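You operate a simulated robot arm through the tools that you are given. There is no shell and no other tool. Be economical: measure what you need, move in short steps, check, and stop when the job is done.

You run a simulated two-armed robot. Do the job below in one go: nothing can be reset, and whatever is moved stays where it is left.

TASK
Pick up the blue tester from the black lot tray with one hand, pass it to the other hand and put it on the drip tray.
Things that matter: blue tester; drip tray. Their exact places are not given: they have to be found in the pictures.

The check looks at the end state, three seconds after you hand in, the way a careful person would. Anything else that was tipped, shoved, dropped, spilled or broken makes it a failure.

THE ROBOT
Two 7-joint arms with two-finger parallel grippers on one trunk, on a base that drives. Base frame: it is fixed to the floor where the robot stands at the start and does not move with it; the origin is under the middle of the robot, x ahead of it, y to its left, z up. Readings come in mm, degrees, newtons and seconds.
The left shoulder is at the start at [60, 143, 933], the right one opposite. With the tool pointing down near the work surface each hand reaches from about 160 to 560 mm from the robot's upright axis, wherever it stands, measured 20 degrees to its own side. Places, roughly: drip tray (15x13 cm) [900, 180, 760]. Payload 1.57 kg a hand.
Tool frame (each hand has its own): the origin (TCP) lies between the finger pads and is the grasp point; the fingertips stand 30 mm ahead of it; z points along the fingers, y is the line along which they close. The gripper opens to 110 mm. The fingers are 24 mm wide and 12 mm thick; the gripper's body (48 by 112 mm) begins 78 mm behind the TCP.
Orientation is told as [roll, pitch, yaw] about the base's x, y, z axes, in that order, counted from this pose: with the fingers straight down and closing along the base's y, the tool's x points along the base's -x, its y along +y and its z along -z.

THE INTERFACE
- The arms move only by the tool apply_moves. It takes "left_deltas", "right_deltas" or both (then of equal length, played together; a hand with none holds still); each is a list of rows, each a list of 7 numbers: the shift along the tool's x, y, z in mm, then the turn, a rotation vector about the tool's x, y, z in degrees, then the opening, from 0 (shut) to 1 (fully open). In form: [[tx, ty, tz, wx, wy, wz, gripper], ...]. A call has 1 to 12 rows; each row shifts and turns the commanded pose from where the row before left it, along the tool's axes as they then stand. A row lasts 0.2 s, in which the tool goes at most 50 mm and 8.6 degrees; a call with a longer step from one row to the next is refused whole, and so is a gripper value outside its range. Where a pose cannot be reached the arm comes as near as it can. A force on the tool above 40 N (or 10 N above the force at the start of the call, whichever is more), or a blocked arm, ends the call early, and 0.2 s more pass. The fingers move at their own pace (about 45 mm/s each) and stop on an object; they squeeze with about 38 N. The grip force told is the motor's: it shows also when the fingers shut on nothing. Time passes only in rows, and 0.2 s behind the last, so rows that do not move let the fingers close. The reply holds the time, the measured pose of the TCP, the force on the tool along the base axes, the opening and the grip force, in the units named above and with some noise, with the torque about the TCP (base axes, N m) and any sound that the robot's microphone picked up.
- Cameras (640 x 400 px; columns grow to the right, rows downward): "scene" is now at [45.8, 7.2, 1537.6]; the picture's right is [0.08, -1.00, 0.00], its down [-0.80, -0.07, -0.60] and it looks along [0.60, 0.05, -0.80] (base axes); focal length 263 px, centre (320, 200). "left" rides on the left gripper at [70, -16, -141] in its tool frame; the picture's right is [0.23, 0.97, 0.00], its down [-0.85, 0.20, -0.48] and it looks along [-0.47, 0.11, 0.88] (tool axes); focal length 222 px, centre (320, 200). "right" rides on the right gripper at [70, 16, -141] in its tool frame; the picture's right is [-0.23, 0.97, 0.00], its down [-0.86, -0.20, -0.48] and it looks along [-0.47, -0.11, 0.88] (tool axes); focal length 222 px, centre (320, 200).
- capture(camera): a new picture of that camera. The clock stands still meanwhile.
- lift_body(by): slides the trunk up (or, below 0, down) by that many mm; the arms and the scene camera ride with it, the base frame stays. It gives what a move gives, with no picture.
- steer(legs): drives the robot by 1 to 6 legs, each [ahead, left, turn to the left] in mm, mm and degrees, along the robot's own axes; the way and the turn of a leg run together, so that a leg with both is an arc; at most 1500 mm and 180 degrees a leg. The arms and the cameras ride along, it lands a little off, and it stops where it bumps. It gives what a move gives.
- pan_tilt(pan, tilt): turns the head with the scene camera to pan (to the left, within 86 degrees either way) and tilt (down, from -29 to 69), counted from straight ahead of the robot. It gives what a move gives.
- probe_pixels(camera, pixels): for up to 12 pixels [column, row] of the newest picture of that camera ("zoom" is the newest enlarged one), the place [x, y, z] in the base frame of the surface seen there, good to about 2 mm. The clock stands still meanwhile.
- inspect(camera, box): a new picture of the part [left, top, right, bottom] of that camera's present view, enlarged. The clock stands still meanwhile.
- sign_off(): hands the job in; it is judged then, once.

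Go step by step. Measure first, check grasps and placings, and put right what went wrong. The budget is 80 turns and 62 pictures, counting those below and the enlarged ones. Unless the task says otherwise, let go and move clear before handing in, and close with one line.

The tools are called after "Call:" as a command line: name --argument value ..., lists and objects as JSON in quotes. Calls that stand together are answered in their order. apply_moves: Moves the arms, as the interface text tells. Its arguments: {"type":"object","properties":{"left_deltas":{"type":"array","items":{"type":"array","items":{"type":"number"}}},"right_deltas":{"type":"array","items":{"type":"array","items":{"type":"number"}}}},"required":[]} The other tools are called the same way: lift_body (by) slides the trunk up or down; steer (legs) drives the base; pan_tilt (pan, tilt) turns the head that bears the scene camera; capture (camera) takes a picture; probe_pixels (camera, pixels) gives the place of the surface under pixels of a picture; inspect (camera, box) takes an enlarged picture of a part of a camera's view; sign_off () hands the job in.

At the start:

```text
time_s: 0.0
left_position: [529.7, 212.0, 1006.8]
left_tcp_rot: [0.0, -0.1, 0.0]
left_force: [-0.1, 0.1, 0.2]
left_moment: [0.01, -0.05, 0.0]
left_finger_gap: 109.7
left_gripper_force: 0.1
right_position: [539.2, -213.3, 1083.9]
right_tcp_rot: [-0.1, 0.0, 0.0]
right_force: [-0.1, -0.6, 0.6]
right_moment: [0.02, -0.02, 0.0]
right_finger_gap: 109.7
right_gripper_force: 0.0
trunk travel left (down, up): [-532.0, 58.0]
robot x, y, heading: [-0.7, -0.3, 0.2]
head pan, tilt: [4.8, 53.1]
```

scene: 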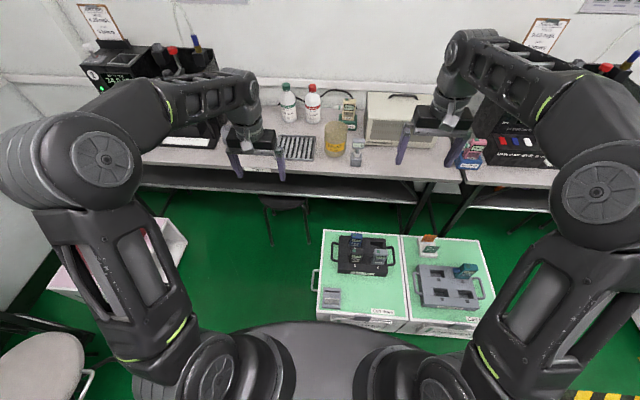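
right: 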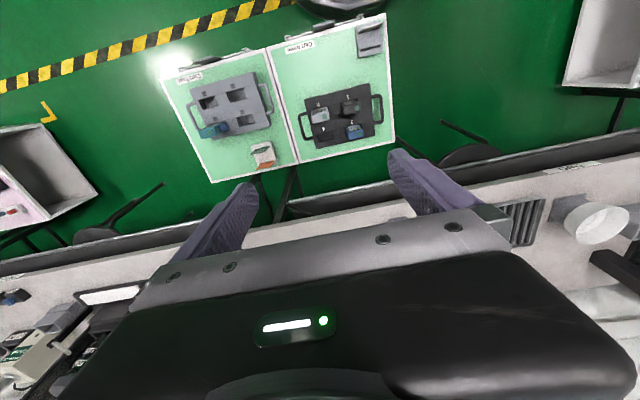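
left: 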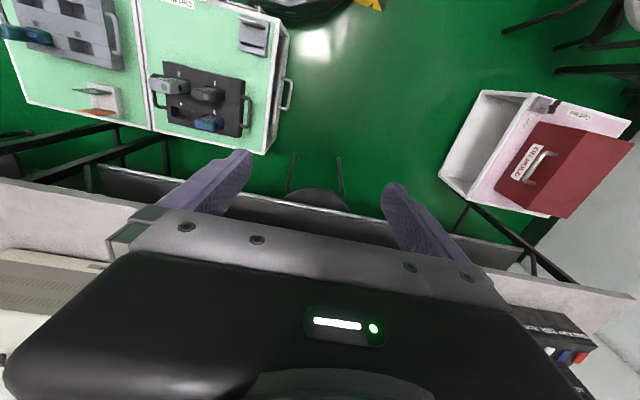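

The black lot tray is near scene pixel (365,255) on the low case, and the drip tray looks to be near (297,147) on the bench. I'll zoom in on both and probe.

Call:
inspect --camera "scene" --box '[300, 220, 500, 345]'

Call:
probe_pixels --camera "scene" --pixels '[[297, 147], [356, 240], [365, 255], [390, 256], [330, 300], [340, 235], [276, 150], [314, 155], [420, 190], [337, 138], [356, 155], [300, 165]]'

Call:
inspect --camera "scene" --box '[220, 70, 420, 195]'

```text
3.20 times, centred on (400, 282) of scene
```

zoom: 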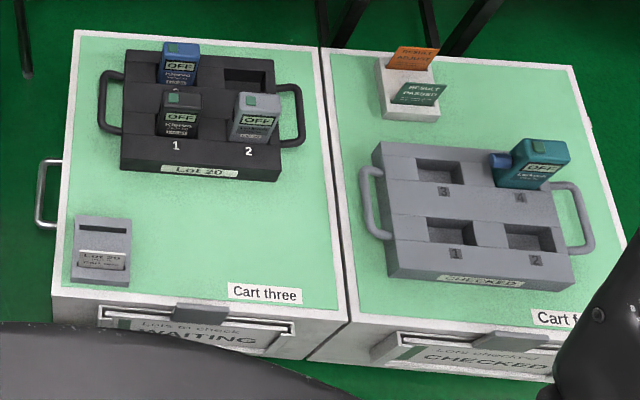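

```text
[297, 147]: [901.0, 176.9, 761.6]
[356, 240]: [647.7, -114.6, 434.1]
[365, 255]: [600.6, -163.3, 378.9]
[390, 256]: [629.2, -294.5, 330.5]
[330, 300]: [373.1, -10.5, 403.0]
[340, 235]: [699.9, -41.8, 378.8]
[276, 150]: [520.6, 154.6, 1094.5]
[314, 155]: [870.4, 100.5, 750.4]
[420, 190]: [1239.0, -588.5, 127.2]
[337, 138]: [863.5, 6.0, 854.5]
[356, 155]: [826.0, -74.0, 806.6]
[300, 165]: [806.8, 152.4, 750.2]
```

```text
3.20 times, centred on (320, 132) of scene
```

zoom: 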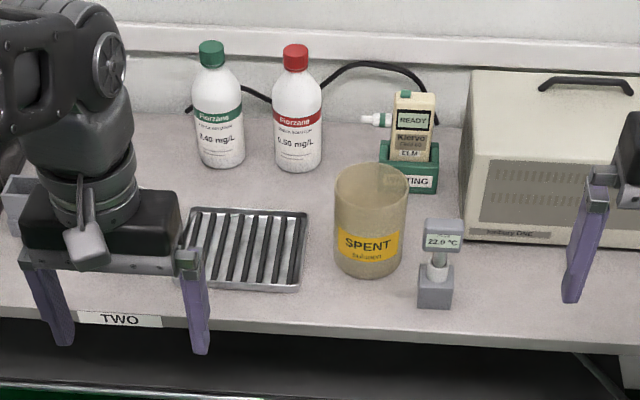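

The blue tester is at the back left of the black tray, with its top near [648,-115,434]. I'll zoom in more closely to measure it, the cart and the base front.

Call:
inspect --camera "scene" --box '[332, 226, 404, 281]'

Call:
probe_pixels --camera "zoom" --pixels '[[190, 75], [240, 75], [190, 100], [235, 100], [215, 80], [215, 130], [330, 150], [150, 150], [70, 100], [225, 150], [250, 300], [130, 190]]'

Call:
probe_pixels --camera "scene" --pixels '[[320, 312], [400, 332], [320, 328], [280, 330], [320, 345], [318, 272], [350, 316], [300, 190], [300, 210], [325, 232], [400, 238], [408, 330]]'

Call:
capture --camera "left"

Call:
inspect --camera "right" --box '[280, 70, 400, 145]'

```text
7.27 times, centred on (368, 254) of scene
```

zoom: 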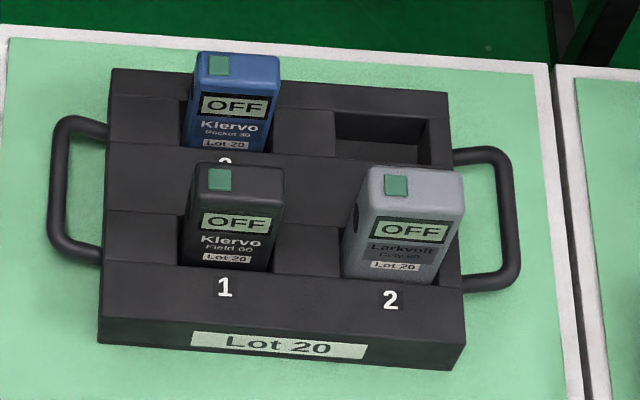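

```text
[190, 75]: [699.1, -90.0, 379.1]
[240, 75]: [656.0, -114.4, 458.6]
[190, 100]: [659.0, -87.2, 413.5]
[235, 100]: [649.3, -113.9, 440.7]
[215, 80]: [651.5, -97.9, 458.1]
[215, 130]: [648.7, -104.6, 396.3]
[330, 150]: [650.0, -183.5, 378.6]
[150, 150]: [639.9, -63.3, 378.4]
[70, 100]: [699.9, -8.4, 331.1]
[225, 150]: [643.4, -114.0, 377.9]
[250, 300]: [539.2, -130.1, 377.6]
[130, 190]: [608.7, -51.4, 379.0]
```

```text
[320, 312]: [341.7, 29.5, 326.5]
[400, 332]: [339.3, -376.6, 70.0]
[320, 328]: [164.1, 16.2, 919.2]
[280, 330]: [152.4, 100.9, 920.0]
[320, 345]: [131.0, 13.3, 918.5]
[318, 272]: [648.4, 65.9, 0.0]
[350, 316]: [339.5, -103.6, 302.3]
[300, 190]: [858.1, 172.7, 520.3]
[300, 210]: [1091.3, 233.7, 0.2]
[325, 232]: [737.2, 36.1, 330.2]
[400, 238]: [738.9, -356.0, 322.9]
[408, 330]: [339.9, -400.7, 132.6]
```

```text
55 pictures are left
```

left: 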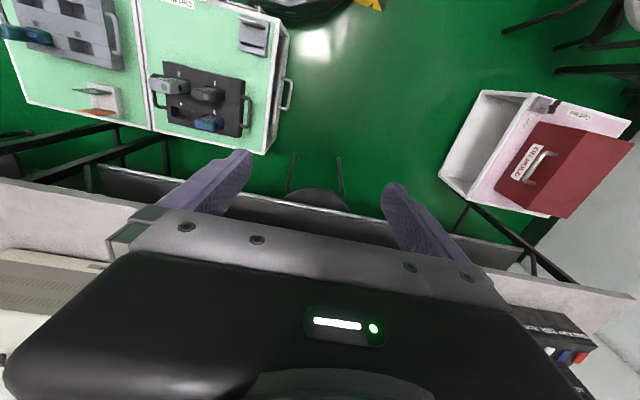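

```text
5.33 times, centred on (340, 108) of right
```

zoom: 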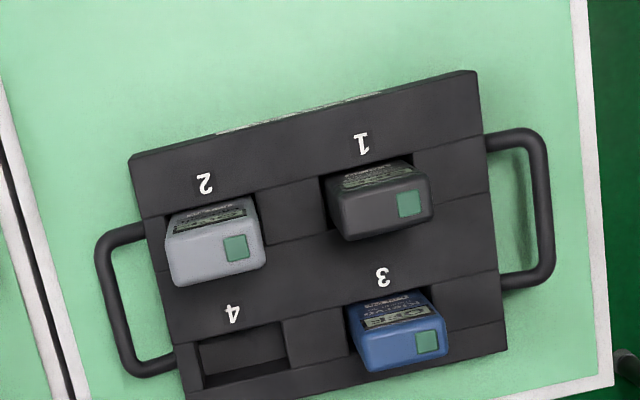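

The tester's top is at about [653,-107,458], standing about 80 mm above the tray. The cart spans x 340–737 and its left side is at y≈36, so the robot could stand on the left at about (500,390) and reach both the tester and the drip tray. I'll look left to check that the floor there is free.

Call:
pan_tilt --pan 40 --tilt 60

Call:
capture --camera "scene"

Call:
probe_pixels --camera "left" --pixels '[[480, 95], [440, 178], [500, 210], [560, 60], [500, 150], [350, 200], [285, 95], [270, 150]]'

```text
time_s: 1.0
left_position: [530.2, 212.7, 1005.1]
left_tcp_rot: [0.0, 0.0, 0.1]
left_force: [0.1, -0.1, 0.2]
left_moment: [0.02, -0.06, -0.03]
left_finger_gap: 110.1
left_gripper_force: 0.1
right_position: [540.5, -213.4, 1082.7]
right_tcp_rot: [0.0, 0.0, 0.0]
right_force: [-0.4, 0.7, 0.5]
right_moment: [-0.01, -0.01, -0.01]
right_finger_gap: 110.1
right_gripper_force: 0.0
trunk travel left (down, up): [-532.0, 58.0]
robot x, y, heading: [-2.7, -2.9, 0.1]
head pan, tilt: [40.0, 60.0]
```

```text
53 pictures are left
```

scene: 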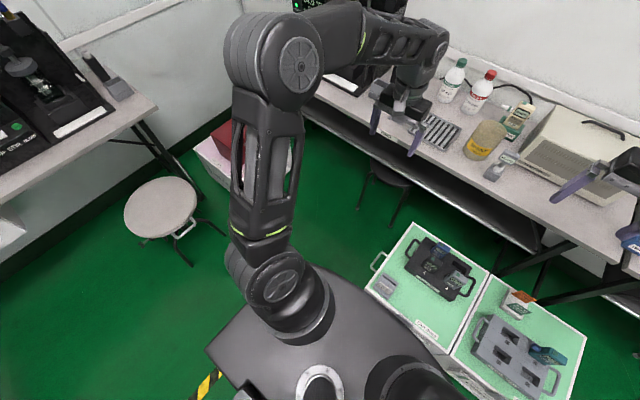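

```text
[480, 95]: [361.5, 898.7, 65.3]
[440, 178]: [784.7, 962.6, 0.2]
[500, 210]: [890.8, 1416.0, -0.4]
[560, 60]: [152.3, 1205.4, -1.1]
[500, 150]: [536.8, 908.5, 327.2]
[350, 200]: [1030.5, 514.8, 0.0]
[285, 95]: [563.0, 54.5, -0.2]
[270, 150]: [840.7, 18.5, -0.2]
```

The floor between the cart (y≈60) and the red-box cart (y≈830) is free. I'll measure the robot's own base and the edges of that gap.

Call:
probe_pixels --camera "scene" --pixels '[[240, 308], [208, 350], [235, 385], [320, 275], [385, 310], [430, 345], [205, 165], [300, 200], [375, 262], [360, 170], [160, 205], [390, 195]]'

Call:
pan_tilt --pan 70 --tilt 65

Call:
capture --camera "scene"

```text
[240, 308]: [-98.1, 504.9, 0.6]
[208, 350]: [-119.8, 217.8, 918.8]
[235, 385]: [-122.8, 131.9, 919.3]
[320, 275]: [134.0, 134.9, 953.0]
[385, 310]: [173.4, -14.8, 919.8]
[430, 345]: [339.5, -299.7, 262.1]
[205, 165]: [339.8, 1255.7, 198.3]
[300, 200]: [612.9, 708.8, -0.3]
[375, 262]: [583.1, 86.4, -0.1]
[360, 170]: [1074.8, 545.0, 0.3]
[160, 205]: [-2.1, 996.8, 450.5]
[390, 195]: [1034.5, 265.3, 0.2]
```

```text
time_s: 2.0
left_position: [530.4, 212.9, 1006.6]
left_tcp_rot: [0.0, 0.0, 0.0]
left_force: [0.4, -0.3, 0.2]
left_moment: [-0.01, -0.01, 0.01]
left_finger_gap: 110.0
left_gripper_force: 0.1
right_position: [540.4, -214.6, 1084.1]
right_tcp_rot: [0.0, 0.0, 0.0]
right_force: [0.1, 0.3, -0.6]
right_moment: [0.0, -0.05, -0.03]
right_finger_gap: 109.6
right_gripper_force: 0.1
trunk travel left (down, up): [-532.0, 58.0]
robot x, y, heading: [2.3, 0.7, 0.2]
head pan, tilt: [70.0, 65.0]
```

```text
52 pictures are left
```

scene: 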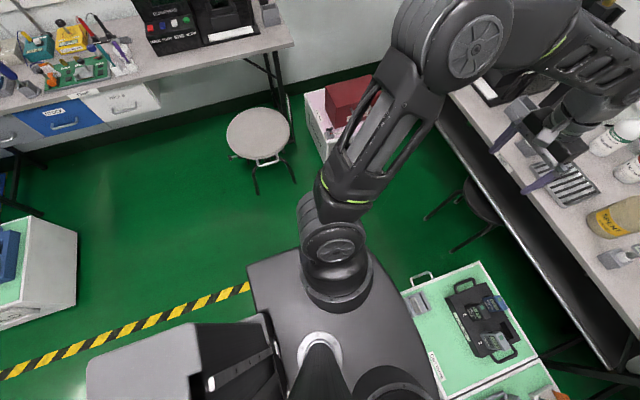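

The torso is about ±200 mm, so standing at (540,420) with heading −56° puts the tester about 539 mm away, 22° to the right, and the drip tray about 433 mm away, 22° to the left. I'll pull both hands in, raise the trunk, then drive left and turn.

Call:
apply_moves --left_deltas '[[45, 0, -10, 0, 0, 0, 1], [45, 0, -10, 0, 0, 0, 1], [45, 0, -10, 0, 0, 0, 1]]' --right_deltas '[[45, 0, 0, 0, 0, 0, 1], [45, 0, 0, 0, 0, 0, 1], [45, 0, 0, 0, 0, 0, 1]]'

Call:
steer --legs '[[0, 430, 0], [0, 0, -56]]'

Call:
pan_tilt --pan 25 --tilt 60

Call:
capture --camera "scene"

```text
time_s: 2.8
left_position: [392.7, 214.9, 1036.5]
left_tcp_rot: [0.0, -0.3, -0.1]
left_force: [-0.8, -0.9, 0.1]
left_moment: [-0.02, -0.06, 0.01]
left_finger_gap: 109.8
left_gripper_force: 0.1
right_position: [402.8, -213.5, 1083.6]
right_tcp_rot: [0.0, -0.2, 0.0]
right_force: [-0.5, -0.2, 0.2]
right_moment: [0.01, -0.03, -0.01]
right_finger_gap: 110.0
right_gripper_force: 0.1
trunk travel left (down, up): [-532.0, 58.0]
robot x, y, heading: [1.5, 0.2, 0.2]
head pan, tilt: [70.0, 65.0]
```

```text
time_s: 7.9
left_position: [399.8, 233.4, 1034.7]
left_tcp_rot: [0.0, 0.1, -55.3]
left_force: [-0.4, 0.5, 0.3]
left_moment: [0.0, -0.02, 0.01]
left_finger_gap: 109.9
left_gripper_force: 0.0
right_position: [54.2, -17.5, 1083.2]
right_tcp_rot: [0.0, 0.0, -55.3]
right_force: [0.3, 1.3, 0.4]
right_moment: [0.05, 0.0, 0.01]
right_finger_gap: 110.0
right_gripper_force: 0.1
trunk travel left (down, up): [-532.0, 58.0]
robot x, y, heading: [-0.2, 437.7, -55.5]
head pan, tilt: [70.0, 65.0]
```

```text
time_s: 9.0
left_position: [401.0, 233.4, 1034.8]
left_tcp_rot: [0.1, 0.1, -55.4]
left_force: [0.3, -0.6, 0.2]
left_moment: [-0.05, 0.0, 0.02]
left_finger_gap: 109.9
left_gripper_force: 0.1
right_position: [54.2, -19.1, 1084.0]
right_tcp_rot: [-0.1, 0.0, -55.3]
right_force: [0.2, -0.8, 0.2]
right_moment: [-0.01, 0.02, 0.02]
right_finger_gap: 110.0
right_gripper_force: 0.1
trunk travel left (down, up): [-532.0, 58.0]
robot x, y, heading: [0.4, 437.7, -55.3]
head pan, tilt: [25.0, 60.0]
```

```text
51 pictures are left
```

scene: 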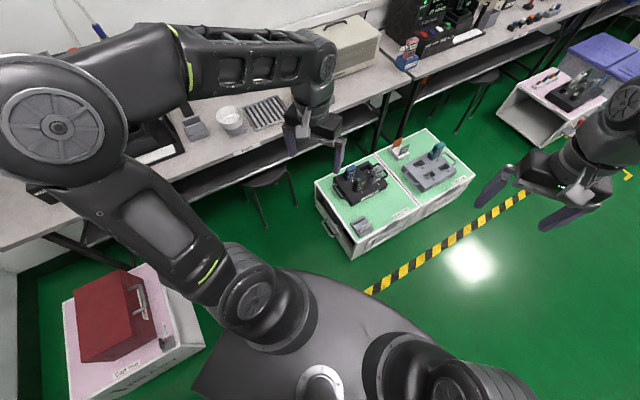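

The heading is good. I'll probe the left elbow and the bench items near it to make sure it clears when I drive toward the bench.

Call:
probe_pixels --camera "scene" --pixels '[[50, 120], [100, 180], [20, 200], [130, 50], [195, 125], [230, 115], [265, 110], [160, 155], [350, 40], [115, 270], [180, 210], [195, 160]]'

Call:
capture --camera "left"

```text
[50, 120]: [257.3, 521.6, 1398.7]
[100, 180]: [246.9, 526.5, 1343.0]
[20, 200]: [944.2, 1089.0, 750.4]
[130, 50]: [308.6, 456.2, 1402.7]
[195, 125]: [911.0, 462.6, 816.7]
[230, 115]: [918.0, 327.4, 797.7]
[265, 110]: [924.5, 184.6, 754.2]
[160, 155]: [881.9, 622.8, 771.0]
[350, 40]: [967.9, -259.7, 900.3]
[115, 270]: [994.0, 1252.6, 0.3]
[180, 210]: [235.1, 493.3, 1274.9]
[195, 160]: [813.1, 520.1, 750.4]
```

```text
50 pictures are left
```

left: 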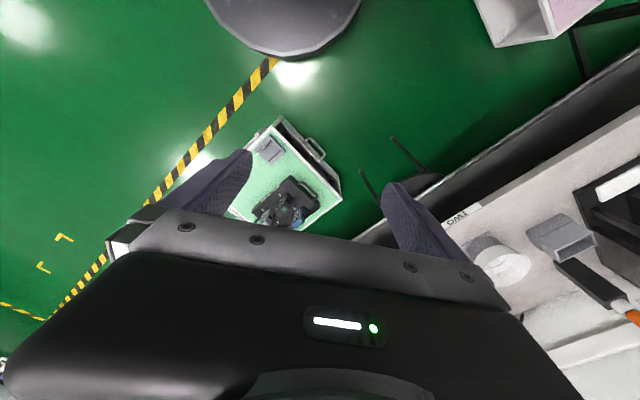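

The left elbow is high, but lowering the trunk with a hand over the bench would be risky. I'll face −y instead at (470,405), so the left hand can pick clear of the bench. After the handover I'll turn back so the right hand can place.

Call:
steer --legs '[[0, 0, -34.7], [33, 470, 0]]'

Call:
pan_tilt --pan 10 --tilt 60

Call:
capture --camera "scene"

Call:
capture --camera "left"

```text
time_s: 13.5
left_position: [674.8, -2.6, 1034.6]
left_tcp_rot: [0.0, 0.0, -91.1]
left_force: [-0.7, -0.7, 0.4]
left_moment: [0.03, 0.0, 0.0]
left_finger_gap: 110.1
left_gripper_force: 0.1
right_position: [245.8, -5.8, 1082.9]
right_tcp_rot: [0.0, 0.0, -91.1]
right_force: [-0.3, -0.2, 0.7]
right_moment: [-0.02, 0.03, -0.01]
right_finger_gap: 110.0
right_gripper_force: 0.1
trunk travel left (down, up): [-532.0, 58.0]
robot x, y, heading: [470.1, 394.8, -91.0]
head pan, tilt: [25.0, 60.0]
```

```text
time_s: 14.3
left_position: [674.3, -2.4, 1034.2]
left_tcp_rot: [0.0, 0.0, -91.1]
left_force: [-0.9, -0.1, -0.7]
left_moment: [0.01, 0.0, 0.01]
left_finger_gap: 110.0
left_gripper_force: 0.1
right_position: [246.1, -5.3, 1082.6]
right_tcp_rot: [0.0, -0.1, -91.1]
right_force: [-0.7, -0.5, 0.8]
right_moment: [-0.01, 0.01, 0.01]
right_finger_gap: 110.3
right_gripper_force: 0.0
trunk travel left (down, up): [-532.0, 58.0]
robot x, y, heading: [466.7, 391.7, -91.2]
head pan, tilt: [10.0, 60.0]
```

```text
49 pictures are left
```

scene: 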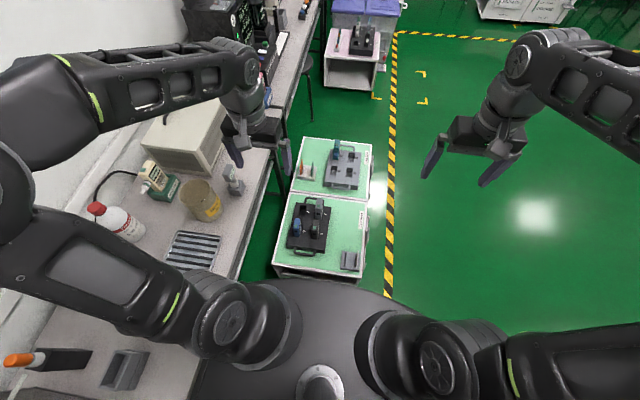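

```text
48 pictures are left
```

left: 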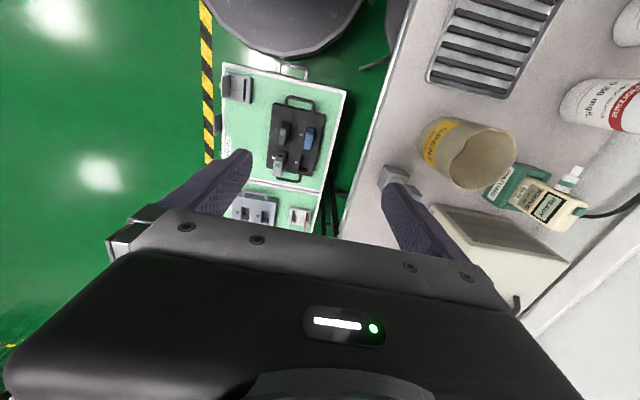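

The robot stands where I wanted. I'll check where the left upper arm and forearm are relative to the bench before lowering.

Call:
probe_pixels --camera "scene" --pixels '[[10, 180], [30, 250], [40, 90], [150, 90], [150, 110], [230, 70], [100, 260], [245, 130], [200, 200], [235, 190], [270, 150], [232, 170]]'

Call:
inspect --camera "scene" --box '[260, 180, 380, 280]'

Call:
probe_pixels --camera "zoom" --pixels '[[230, 100], [368, 125], [310, 355], [150, 325], [200, 230], [215, 240]]'

```text
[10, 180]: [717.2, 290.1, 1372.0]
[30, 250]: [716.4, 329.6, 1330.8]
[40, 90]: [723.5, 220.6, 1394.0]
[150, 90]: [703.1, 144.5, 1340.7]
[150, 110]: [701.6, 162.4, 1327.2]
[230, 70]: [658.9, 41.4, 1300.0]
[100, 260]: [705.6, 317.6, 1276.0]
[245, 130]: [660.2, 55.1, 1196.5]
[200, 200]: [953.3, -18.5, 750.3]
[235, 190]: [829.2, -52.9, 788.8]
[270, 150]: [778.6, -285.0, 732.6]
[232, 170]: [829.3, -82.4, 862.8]
```

```text
4.00 times, centred on (320, 230) of scene
```

zoom: 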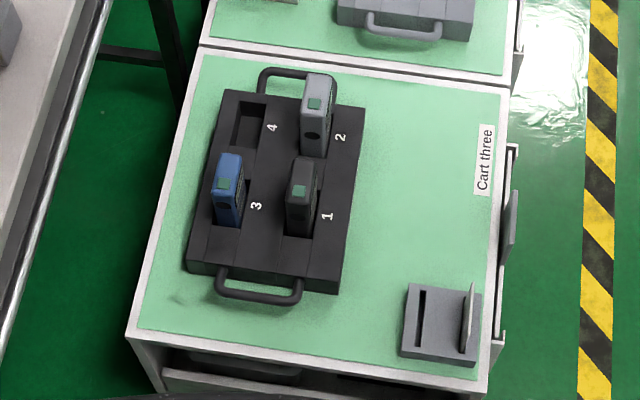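

```text
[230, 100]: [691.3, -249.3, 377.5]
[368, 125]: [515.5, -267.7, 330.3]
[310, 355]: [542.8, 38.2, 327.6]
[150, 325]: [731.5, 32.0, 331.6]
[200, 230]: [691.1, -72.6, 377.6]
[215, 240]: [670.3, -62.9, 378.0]
```

The arm clears the bench edge when lowered. I'll probe the tray corners and the tester's top edges for the yaw.

Call:
probe_pixels --camera "zoom" --pixels '[[226, 94], [191, 258], [337, 275], [352, 180], [219, 156], [240, 158], [214, 188], [236, 192], [228, 172], [238, 215], [225, 210], [290, 200]]'

Call:
apply_moves --left_deltas '[[0, 0, 0, 0, 0, -8.3, 1], [0, 0, 0, 0, 0, -8.3, 1], [0, 0, 0, 0, 0, -8.3, 1], [0, 0, 0, 0, 0, -8.3, 1], [0, 0, 0, 0, 0, -8.3, 1], [0, 0, 0, 0, 0, -8.3, 1], [0, 0, 0, 0, 0, -8.3, 1], [0, 0, 0, 0, 0, -8.3, 1], [0, 0, 0, 0, 0, -8.3, 1], [0, 0, 0, 0, 0, -8.3, 1], [0, 0, 0, 0, 0, -8.1, 1]]'

Call:
capture --camera "scene"

```text
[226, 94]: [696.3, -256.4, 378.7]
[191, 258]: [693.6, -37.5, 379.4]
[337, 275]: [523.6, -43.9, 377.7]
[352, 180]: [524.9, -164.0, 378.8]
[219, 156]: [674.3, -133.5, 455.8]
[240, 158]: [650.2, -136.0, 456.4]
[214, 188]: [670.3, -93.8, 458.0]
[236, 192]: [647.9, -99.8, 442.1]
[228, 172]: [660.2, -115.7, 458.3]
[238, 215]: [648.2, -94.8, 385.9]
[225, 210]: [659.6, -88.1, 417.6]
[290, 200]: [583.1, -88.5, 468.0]
```

```text
time_s: 16.7
left_position: [674.5, -2.5, 1035.0]
left_tcp_rot: [-0.1, 0.0, 0.2]
left_force: [-0.1, 0.4, 0.6]
left_moment: [-0.02, 0.02, 0.01]
left_finger_gap: 110.1
left_gripper_force: 0.1
right_position: [246.0, -5.1, 1082.8]
right_tcp_rot: [0.0, -0.1, -91.0]
right_force: [0.2, -0.1, 0.0]
right_moment: [0.02, 0.03, 0.0]
right_finger_gap: 110.0
right_gripper_force: 0.1
trunk travel left (down, up): [-532.0, 58.0]
robot x, y, heading: [469.4, 397.1, -91.0]
head pan, tilt: [10.0, 60.0]
```

```text
46 pictures are left
```

scene: 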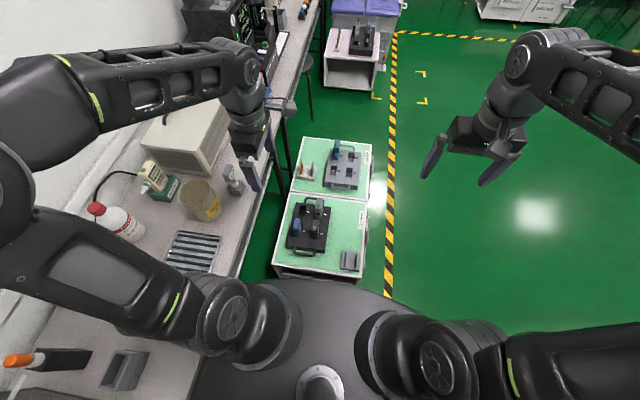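

The wrist turned fine. The tray is aligned with the base axes to about 0.7°, and the tester's top is centred at about [660,-112,458]. I'll align the left hand over it, come down 120 mm with the arm, then lower the trunk.

Call:
apply_moves --left_deltas '[[4, -37, 40, 0, 0, 0, 1], [5, -37, 40, 0, 0, 0, 1], [5, -36, 40, 0, 0, 0, 1]]'

Call:
lift_body --by -250

Call:
capture --camera "left"

Call:
capture --camera "scene"

```text
refused: row 1 steps farther than a row can; nothing moved
```

```text
time_s: 19.2
left_position: [674.4, -2.5, 784.4]
left_tcp_rot: [0.0, 0.0, 0.0]
left_force: [-0.3, 0.9, 0.0]
left_moment: [-0.03, 0.03, -0.02]
left_finger_gap: 109.9
left_gripper_force: 0.2
right_position: [245.5, -3.8, 834.4]
right_tcp_rot: [0.0, 0.0, -91.1]
right_force: [0.3, -0.8, -0.9]
right_moment: [-0.01, 0.0, 0.01]
right_finger_gap: 110.1
right_gripper_force: 0.0
trunk travel left (down, up): [-282.0, 308.0]
robot x, y, heading: [466.7, 397.3, -91.2]
head pan, tilt: [10.0, 60.0]
```

```text
45 pictures are left
```

left: 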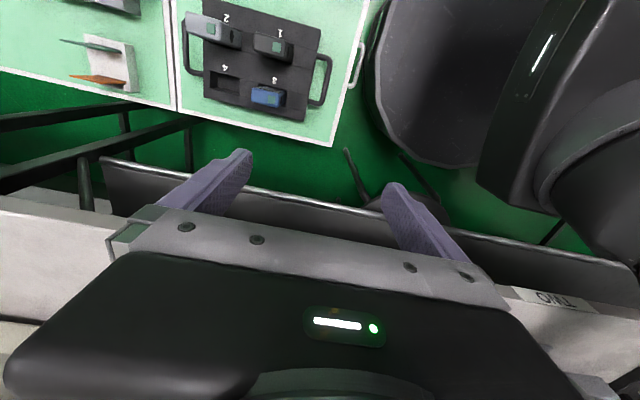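

```text
44 pictures are left
```

scene: 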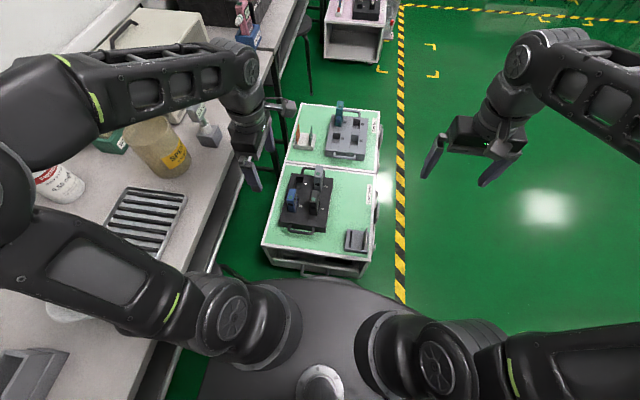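

The steps were too long, but the trunk has come down and is clear. Now I'll align the left hand with shorter rows.

Call:
apply_moves --left_deltas '[[4, -32, 30, 0, 0, 0, 1], [4, -32, 30, 0, 0, 0, 1], [4, -32, 30, 0, 0, 0, 1], [2, -14, 30, 0, 0, 0, 1]]'

Call:
lift_body --by -120

Call:
capture --camera "left"

Call:
capture --camera "scene"

```text
time_s: 20.2
left_position: [662.0, -113.8, 665.9]
left_tcp_rot: [-0.1, 0.0, 0.1]
left_force: [-0.4, 0.3, -0.2]
left_moment: [0.01, 0.0, 0.0]
left_finger_gap: 110.0
left_gripper_force: 0.0
right_position: [245.9, -5.8, 833.6]
right_tcp_rot: [0.0, 0.0, -91.0]
right_force: [-0.5, 0.0, -0.2]
right_moment: [0.03, 0.01, -0.01]
right_finger_gap: 109.8
right_gripper_force: 0.1
trunk travel left (down, up): [-282.0, 308.0]
robot x, y, heading: [469.7, 393.8, -90.8]
head pan, tilt: [10.0, 60.0]
```

```text
time_s: 21.8
left_position: [662.0, -112.7, 545.6]
left_tcp_rot: [-0.1, 0.1, 0.0]
left_force: [-0.5, -0.6, -0.3]
left_moment: [0.0, -0.03, -0.01]
left_finger_gap: 110.2
left_gripper_force: 0.1
right_position: [246.3, -4.6, 713.0]
right_tcp_rot: [0.0, 0.0, -91.1]
right_force: [0.7, 0.2, -0.2]
right_moment: [-0.02, 0.01, -0.01]
right_finger_gap: 109.7
right_gripper_force: 0.1
trunk travel left (down, up): [-162.0, 428.0]
robot x, y, heading: [467.0, 395.6, -91.1]
head pan, tilt: [10.0, 60.0]
```

```text
43 pictures are left
```

left: 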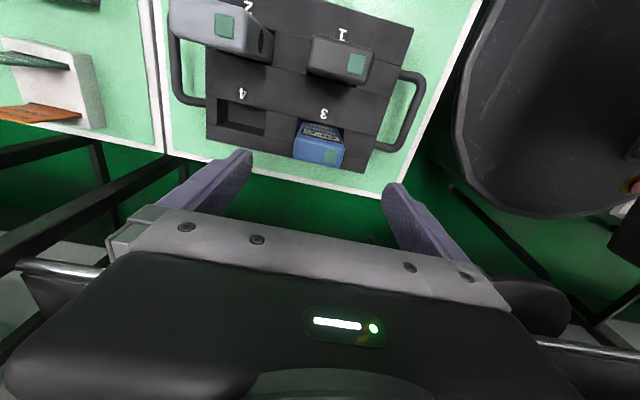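

```text
42 pictures are left
```

scene: 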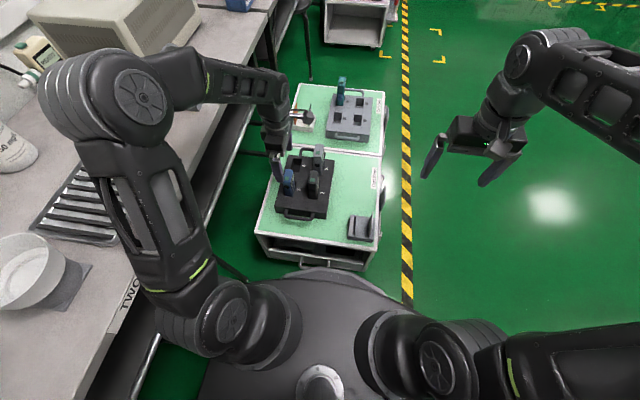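

The hand is above the tester. I'll probe its top and corners in the left view to fine-tune the alignment.

Call:
inspect --camera "left" --box '[270, 100, 370, 180]'

Call:
probe_pixels --camera "left" --pixels '[[295, 140], [343, 147], [294, 156], [343, 167], [318, 153], [302, 122], [342, 130], [310, 130], [330, 60], [330, 72], [369, 83], [240, 120]]'

```text
5.00 times, centred on (320, 140) of left
```

zoom: 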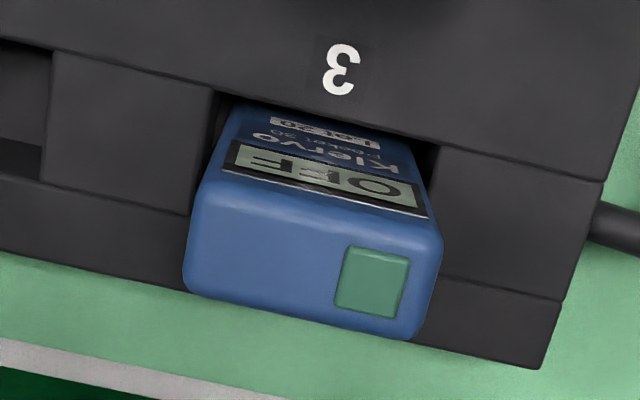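

```text
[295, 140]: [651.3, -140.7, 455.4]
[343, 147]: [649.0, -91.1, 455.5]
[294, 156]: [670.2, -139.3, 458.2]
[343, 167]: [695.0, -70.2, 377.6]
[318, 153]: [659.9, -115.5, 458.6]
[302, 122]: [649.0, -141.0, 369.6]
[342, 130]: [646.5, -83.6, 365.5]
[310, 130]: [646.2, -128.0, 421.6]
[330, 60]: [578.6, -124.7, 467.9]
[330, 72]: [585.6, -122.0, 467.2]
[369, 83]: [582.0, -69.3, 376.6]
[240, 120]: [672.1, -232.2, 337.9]
```

The tester spans x 646–673 and y −142 to −89, with its top at 458 and bottom about 338. I'll centre on (660,−115.5) and descend to TCP z≈430.

Call:
apply_moves --left_deltas '[[2, -3, 30, 0, 0, 0, 1], [0, 0, 30, 0, 0, 0, 1], [0, 0, 30, 0, 0, 0, 1], [0, 0, 25, 0, 0, 0, 1]]'

Call:
capture --camera "left"

Call:
inspect --camera "scene" --box '[240, 120, 400, 220]'

```text
time_s: 22.8
left_position: [659.9, -116.7, 430.9]
left_tcp_rot: [0.0, 0.0, 0.0]
left_force: [0.7, -0.8, 0.8]
left_moment: [-0.02, 0.02, 0.0]
left_finger_gap: 109.8
left_gripper_force: 0.0
right_position: [245.5, -6.3, 714.6]
right_tcp_rot: [-0.1, 0.0, -91.0]
right_force: [0.0, -0.1, -0.9]
right_moment: [0.01, 0.0, 0.0]
right_finger_gap: 110.0
right_gripper_force: 0.1
trunk travel left (down, up): [-162.0, 428.0]
robot x, y, heading: [471.4, 393.2, -91.2]
head pan, tilt: [10.0, 60.0]
```

```text
40 pictures are left
```

left: 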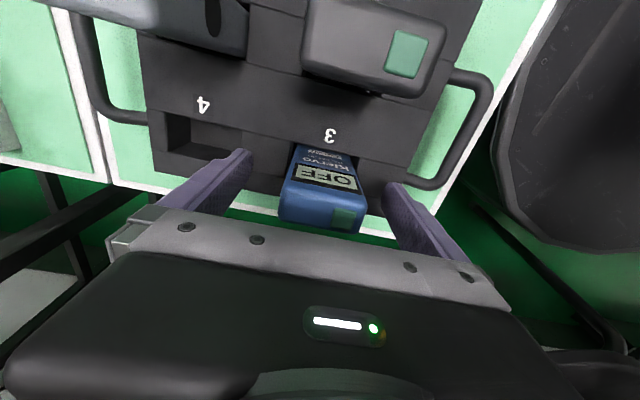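

```text
4.00 times, centred on (320, 170) of scene
```

zoom: 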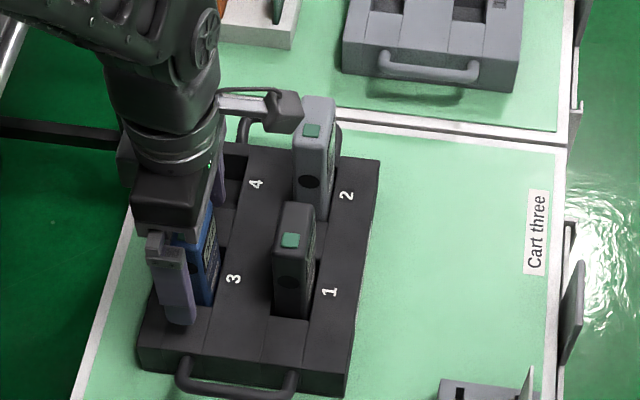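

The fingers straddle the blue tester clear of its neighbours, so I'll close the left hand.

Call:
apply_moves --left_deltas '[[0, 0, 0, 0, 0, 0, 0.6], [0, 0, 0, 0, 0, 0, 0.4], [0, 0, 0, 0, 0, 0, 0.2], [0, 0, 0, 0, 0, 0, 0.2], [0, 0, 0, 0, 0, 0, 0.2], [0, 0, 0, 0, 0, 0, 0.2]]'

```text
time_s: 24.1
left_position: [659.7, -116.1, 430.3]
left_tcp_rot: [0.0, 0.0, 0.1]
left_force: [-0.3, -0.6, 0.0]
left_moment: [0.07, 0.01, 0.0]
left_finger_gap: 53.5
left_gripper_force: 36.5
right_position: [245.7, -5.4, 714.1]
right_tcp_rot: [-0.1, 0.0, -91.1]
right_force: [0.1, 0.7, 0.3]
right_moment: [0.01, 0.0, -0.04]
right_finger_gap: 110.0
right_gripper_force: 0.1
trunk travel left (down, up): [-162.0, 428.0]
robot x, y, heading: [469.7, 393.5, -91.2]
head pan, tilt: [10.0, 60.0]
```

The left hand has stopped at a 53.5 mm gap with 36.5 N on it, so the tester is held. Now I'll lift it straight up out of the slot.

Call:
apply_moves --left_deltas '[[0, 0, -20, 0, 0, 0, 0.2], [0, 0, -30, 0, 0, 0, 0.2], [0, 0, -35, 0, 0, 0, 0.2], [0, 0, -35, 0, 0, 0, 0.2], [0, 0, -35, 0, 0, 0, 0.2]]'

Call:
inspect --camera "scene" --box '[240, 100, 400, 220]'

```text
time_s: 25.4
left_position: [659.7, -115.0, 585.0]
left_tcp_rot: [0.0, 0.0, 0.0]
left_force: [0.8, -0.4, -0.8]
left_moment: [0.03, -0.03, 0.03]
left_finger_gap: 53.8
left_gripper_force: 38.2
right_position: [245.9, -4.8, 713.6]
right_tcp_rot: [0.1, 0.0, -91.0]
right_force: [-0.5, 0.0, 0.5]
right_moment: [0.03, 0.01, -0.03]
right_finger_gap: 110.2
right_gripper_force: 0.0
trunk travel left (down, up): [-162.0, 428.0]
robot x, y, heading: [468.2, 396.8, -91.7]
head pan, tilt: [10.0, 60.0]
```

```text
3.33 times, centred on (320, 160) of scene
```

zoom: 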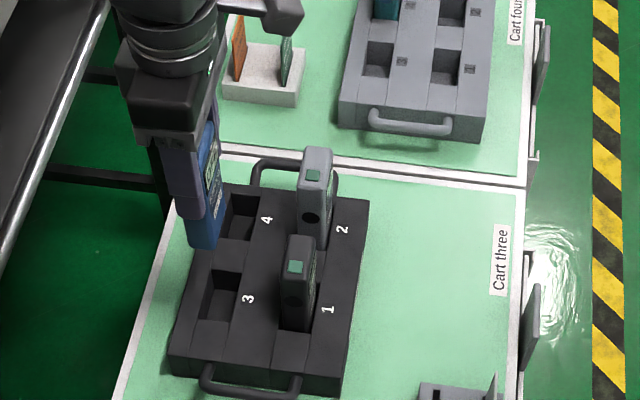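

The tester is out of slot 3 and its neighbours are undisturbed. Next I'll raise the trunk, then bring the left hand inward and tilt it toward the robot's right so the tester lies flat with its display up for the handover.

Call:
lift_body --by 390

Call:
apply_moves --left_deltas '[[30, 30, -15, 0, 0, 0, 0.2], [30, 30, -15, 0, 0, 0, 0.2], [25, 30, -10, 0, 0, 0, 0.2], [0, 20, 0, 0, 0, 0, 0.2]]' --right_deltas '[[0, 0, 0, 0, 0, 0, 1], [0, 0, 0, 0, 0, 0, 1], [0, 0, 0, 0, 0, 0, 1], [0, 0, 0, 0, 0, 0, 1]]'

Call:
capture --camera "scene"

```text
time_s: 29.1
left_position: [659.6, -115.4, 975.0]
left_tcp_rot: [0.0, 0.0, 0.0]
left_force: [-0.2, -0.9, -1.2]
left_moment: [0.03, 0.03, 0.03]
left_finger_gap: 53.4
left_gripper_force: 38.2
right_position: [245.5, -5.4, 1103.6]
right_tcp_rot: [0.1, 0.0, -91.1]
right_force: [0.5, 0.5, -0.2]
right_moment: [0.01, -0.03, 0.02]
right_finger_gap: 110.0
right_gripper_force: 0.0
trunk travel left (down, up): [-552.0, 38.0]
robot x, y, heading: [465.9, 395.1, -91.0]
head pan, tilt: [10.0, 60.0]
```

```text
time_s: 30.1
left_position: [573.0, -5.9, 1015.4]
left_tcp_rot: [0.0, 0.0, 0.0]
left_force: [1.2, -0.5, -0.6]
left_moment: [0.02, -0.02, 0.0]
left_finger_gap: 53.7
left_gripper_force: 38.5
right_position: [246.2, -4.9, 1103.6]
right_tcp_rot: [0.0, 0.0, -91.1]
right_force: [-0.5, 0.3, 0.6]
right_moment: [-0.01, 0.01, -0.01]
right_finger_gap: 110.2
right_gripper_force: 0.1
trunk travel left (down, up): [-552.0, 38.0]
robot x, y, heading: [468.1, 394.6, -91.1]
head pan, tilt: [10.0, 60.0]
```

```text
37 pictures are left
```

scene: 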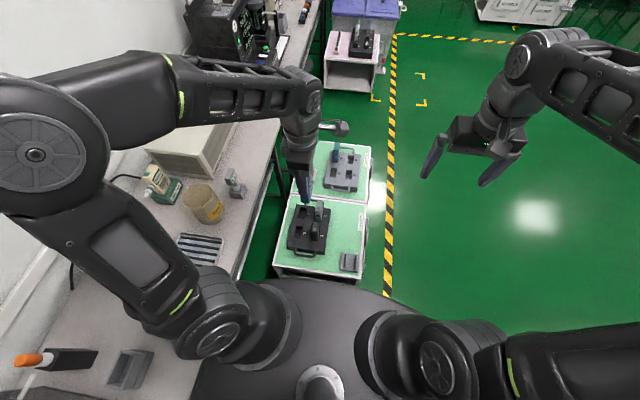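

The hand is in the handover zone. I'll tilt the left hand 90° about its y axis and at the same time turn the right wrist so it closes along base y.

Call:
apply_moves --left_deltas '[[0, 0, 0, 0, 8.2, 0, 0.2], [0, 0, 0, 0, 8.2, 0, 0.2], [0, 0, 0, 0, 8.2, 0, 0.2], [0, 0, 0, 0, 8.2, 0, 0.2], [0, 0, 0, 0, 8.2, 0, 0.2], [0, 0, 0, 0, 8.2, 0, 0.2], [0, 0, 0, 0, 8.2, 0, 0.2], [0, 0, 0, 0, 8.2, 0, 0.2], [0, 0, 0, 0, 8.2, 0, 0.2], [0, 0, 0, 0, 8.2, 0, 0.2], [0, 0, 0, 0, 8.0, 0, 0.2]]' --right_deltas '[[0, 0, 0, 0, 0, -8.3, 1], [0, 0, 0, 0, 0, -8.3, 1], [0, 0, 0, 0, 0, -8.3, 1], [0, 0, 0, 0, 0, -8.3, 1], [0, 0, 0, 0, 0, -8.3, 1], [0, 0, 0, 0, 0, -8.3, 1], [0, 0, 0, 0, 0, -8.3, 1], [0, 0, 0, 0, 0, -8.3, 1], [0, 0, 0, 0, 0, -8.3, 1], [0, 0, 0, 0, 0, -8.3, 1], [0, 0, 0, 0, 0, -8.1, 1]]'

Call:
capture --camera "scene"

Call:
capture --camera "right"

```text
time_s: 32.5
left_position: [576.0, -5.7, 1014.9]
left_tcp_rot: [-151.8, 89.8, -151.8]
left_force: [0.2, -0.6, 0.9]
left_moment: [0.02, -0.04, 0.0]
left_finger_gap: 22.0
left_gripper_force: 0.1
right_position: [246.4, -5.5, 1103.6]
right_tcp_rot: [0.1, 0.0, 0.2]
right_force: [0.5, -0.5, -0.8]
right_moment: [-0.03, -0.02, 0.03]
right_finger_gap: 109.9
right_gripper_force: 0.0
trunk travel left (down, up): [-552.0, 38.0]
robot x, y, heading: [469.2, 396.3, -91.2]
head pan, tilt: [10.0, 60.0]
```

```text
36 pictures are left
```

scene: 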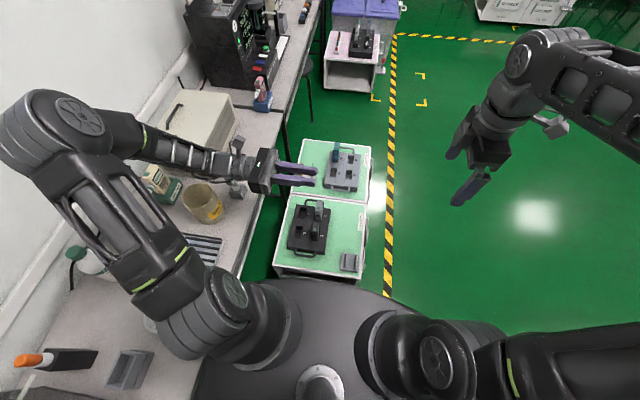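

```text
35 pictures are left
```

right: 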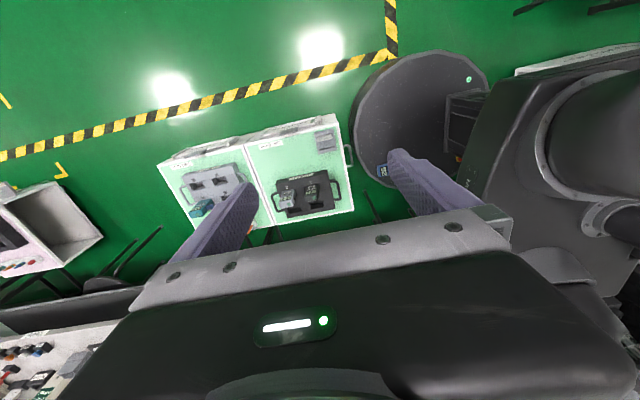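

The left gripper reads a 22 mm gap with no force, so the tester slipped out during the tilt. Something blue shows at right-view pixel (383,172) on the robot's round base; I'll zoom in on it.

Call:
inspect --camera "right" --box '[330, 130, 450, 205]'

Call:
probe_pixels --camera "right" --pixels '[[383, 172], [380, 167], [379, 182], [370, 140], [400, 100], [450, 140]]'

Call:
capture --camera "left"

```text
5.33 times, centred on (390, 168) of right
```

zoom: 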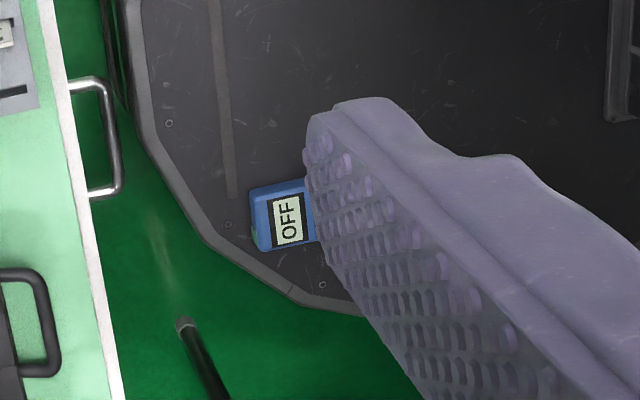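

```text
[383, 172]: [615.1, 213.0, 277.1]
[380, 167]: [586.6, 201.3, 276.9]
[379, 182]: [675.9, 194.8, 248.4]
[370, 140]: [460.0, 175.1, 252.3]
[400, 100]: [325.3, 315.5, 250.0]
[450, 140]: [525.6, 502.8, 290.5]
```

```text
33 pictures are left
```

left: 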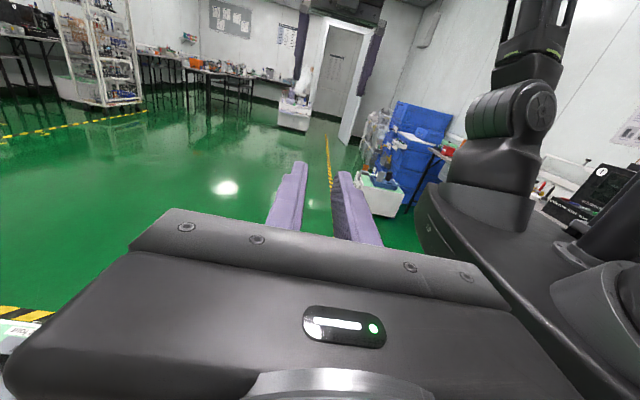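

The tester is lying display-up on the robot's own base plate, near [600,230,277], so it can be recovered. I'll bring the left hand back to tool-down with its natural yaw, then look from above.

Call:
apply_moves --left_deltas '[[0, 0, 0, 0, -8.2, 0, 1], [0, 0, 0, 0, -8.2, 0, 1], [0, 0, 0, 0, -8.2, 0, 1], [0, 0, 0, 0, -8.2, 0, 1], [0, 0, 0, 0, -8.2, 0, 1], [0, 0, 0, 0, -8.2, 0, 1], [0, 0, 0, 0, -8.2, 0, 1], [0, 0, 0, 0, -8.2, 0, 1], [0, 0, 0, 0, -8.2, 0, 1], [0, 0, 0, 0, -8.2, 0, 1], [0, 0, 0, 0, -8.0, 0, 1]]'

Call:
apply_moves --left_deltas '[[0, 0, 0, 0, 0, 8.3, 1], [0, 0, 0, 0, 0, 8.3, 1], [0, 0, 0, 0, 0, 8.3, 1], [0, 0, 0, 0, 0, 8.3, 1], [0, 0, 0, 0, 0, 8.3, 1], [0, 0, 0, 0, 0, 8.3, 1], [0, 0, 0, 0, 0, 8.3, 1], [0, 0, 0, 0, 0, 8.3, 1], [0, 0, 0, 0, 0, 8.3, 1], [0, 0, 0, 0, 0, 8.3, 1], [0, 0, 0, 0, 0, 8.0, 1]]'

Call:
capture --camera "left"

Call:
pan_tilt --pan 10 --tilt 69

Call:
capture --camera "scene"

```text
time_s: 34.9
left_position: [575.1, -7.0, 1015.2]
left_tcp_rot: [-0.1, -0.2, 0.0]
left_force: [-0.7, -0.6, 0.0]
left_moment: [-0.01, 0.0, 0.0]
left_finger_gap: 110.0
left_gripper_force: 0.1
right_position: [245.5, -6.0, 1103.5]
right_tcp_rot: [0.0, -0.2, 0.0]
right_force: [0.3, -0.2, -0.3]
right_moment: [0.0, 0.0, 0.01]
right_finger_gap: 110.1
right_gripper_force: 0.1
trunk travel left (down, up): [-552.0, 38.0]
robot x, y, heading: [469.6, 397.4, -91.1]
head pan, tilt: [10.0, 60.0]
```

```text
time_s: 37.3
left_position: [574.4, -6.5, 1014.7]
left_tcp_rot: [-0.1, -0.1, -91.1]
left_force: [-0.2, 0.3, 0.5]
left_moment: [-0.02, 0.01, -0.02]
left_finger_gap: 110.0
left_gripper_force: 0.1
right_position: [244.5, -5.1, 1104.2]
right_tcp_rot: [0.0, 0.0, 0.1]
right_force: [-0.1, 0.5, -0.1]
right_moment: [0.01, -0.02, 0.02]
right_finger_gap: 109.9
right_gripper_force: 0.1
trunk travel left (down, up): [-552.0, 38.0]
robot x, y, heading: [469.3, 396.3, -90.9]
head pan, tilt: [10.0, 60.0]
```

```text
32 pictures are left
```

left: 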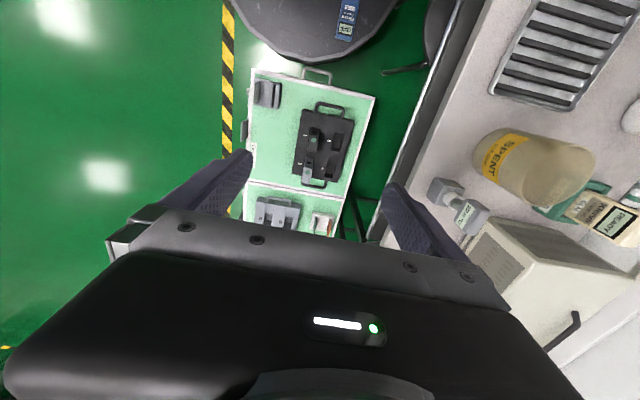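

```text
time_s: 38.0
left_position: [575.5, -5.8, 1015.4]
left_tcp_rot: [0.0, -0.1, -90.9]
left_force: [0.4, -0.7, 0.4]
left_moment: [0.03, 0.01, -0.01]
left_finger_gap: 109.9
left_gripper_force: 0.1
right_position: [245.5, -5.3, 1103.1]
right_tcp_rot: [-0.1, 0.0, 0.1]
right_force: [-0.4, 0.2, -1.1]
right_moment: [0.0, 0.01, 0.0]
right_finger_gap: 110.0
right_gripper_force: 0.1
trunk travel left (down, up): [-552.0, 38.0]
robot x, y, heading: [466.8, 392.6, -91.0]
head pan, tilt: [10.0, 68.8]
```

```text
31 pictures are left
```

scene: 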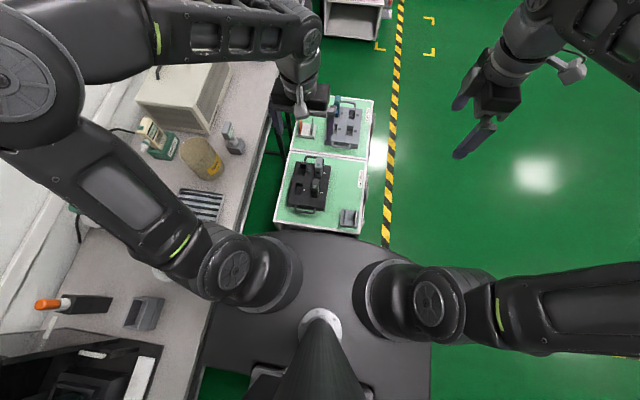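

The left view shows the tester at (347,18) on the base plate. I'll measure its pose.

Call:
inspect --camera "left" --box '[310, 0, 390, 50]'

Call:
probe_pixels --camera "left" --pixels '[[341, 3], [357, 3], [338, 36], [350, 38], [344, 20], [348, 8], [343, 30], [325, 20], [325, 45]]'

```text
8.00 times, centred on (350, 25) of left
```

zoom: 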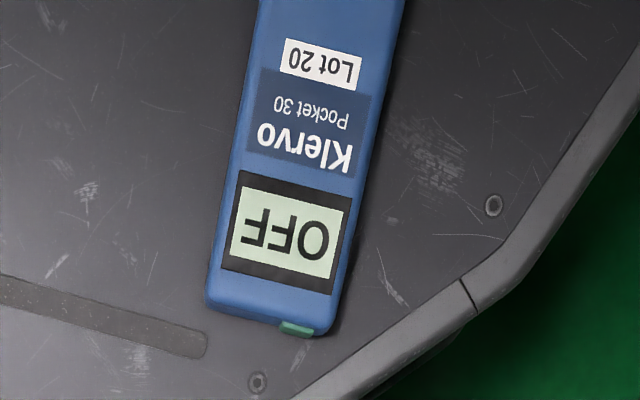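

```text
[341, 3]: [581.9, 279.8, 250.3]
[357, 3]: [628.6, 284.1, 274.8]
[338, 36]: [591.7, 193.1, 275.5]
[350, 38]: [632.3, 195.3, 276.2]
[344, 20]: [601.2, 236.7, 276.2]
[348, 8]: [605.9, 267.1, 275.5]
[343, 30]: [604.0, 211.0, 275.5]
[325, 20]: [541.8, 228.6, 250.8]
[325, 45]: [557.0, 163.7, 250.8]
```

Call:
probe_pixels --camera "zoom" --pixels '[[215, 290], [325, 312], [262, 20], [395, 20], [238, 140], [368, 150], [270, 308], [330, 8], [250, 380], [460, 290]]'

```text
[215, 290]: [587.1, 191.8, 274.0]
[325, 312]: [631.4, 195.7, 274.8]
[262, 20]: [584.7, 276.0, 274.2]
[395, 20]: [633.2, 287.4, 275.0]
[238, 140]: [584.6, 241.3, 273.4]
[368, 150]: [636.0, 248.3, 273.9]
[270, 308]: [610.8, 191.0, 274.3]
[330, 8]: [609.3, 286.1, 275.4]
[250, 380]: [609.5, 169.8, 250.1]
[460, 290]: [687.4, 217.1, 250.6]
```

The tester lies flat, centred at about (610,250) and aligned with y, between z 250 and 275. Lowering the trunk here would bring the left elbow near the bench, so I'll first slide the robot 200 mm to its right with the tester riding along, and recheck.

Call:
steer --legs '[[0, -100, 0], [0, -100, 0]]'

Call:
inspect --camera "left" --box '[310, 0, 390, 50]'

Call:
probe_pixels --camera "zoom" --pixels '[[215, 290], [325, 312], [262, 20], [395, 20], [238, 140], [368, 150], [270, 308]]'

```text
time_s: 39.9
left_position: [373.1, -2.0, 1014.9]
left_tcp_rot: [0.1, 0.0, -91.0]
left_force: [-0.5, 0.4, 0.3]
left_moment: [0.02, -0.02, 0.0]
left_finger_gap: 110.0
left_gripper_force: 0.1
right_position: [45.3, -1.7, 1103.7]
right_tcp_rot: [0.0, -0.1, 0.0]
right_force: [-0.7, -1.2, -0.3]
right_moment: [0.04, -0.1, 0.0]
right_finger_gap: 110.2
right_gripper_force: 0.1
trunk travel left (down, up): [-552.0, 38.0]
robot x, y, heading: [265.9, 403.9, -91.2]
head pan, tilt: [10.0, 68.8]
```

```text
8.00 times, centred on (350, 25) of left
```

zoom: 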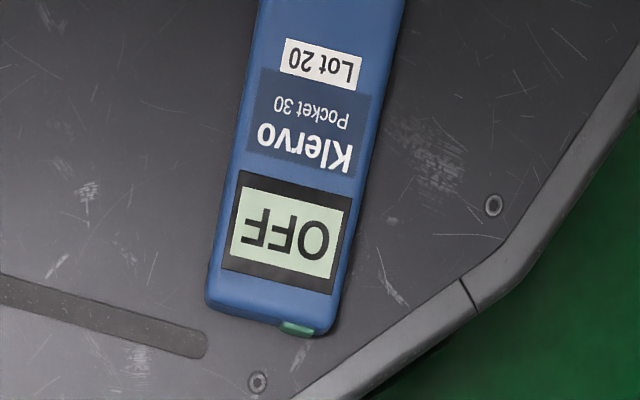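

```text
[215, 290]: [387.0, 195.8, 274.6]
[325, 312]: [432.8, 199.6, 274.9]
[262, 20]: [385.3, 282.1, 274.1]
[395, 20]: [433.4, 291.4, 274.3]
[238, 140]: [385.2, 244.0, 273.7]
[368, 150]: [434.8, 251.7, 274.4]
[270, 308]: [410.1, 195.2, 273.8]
```

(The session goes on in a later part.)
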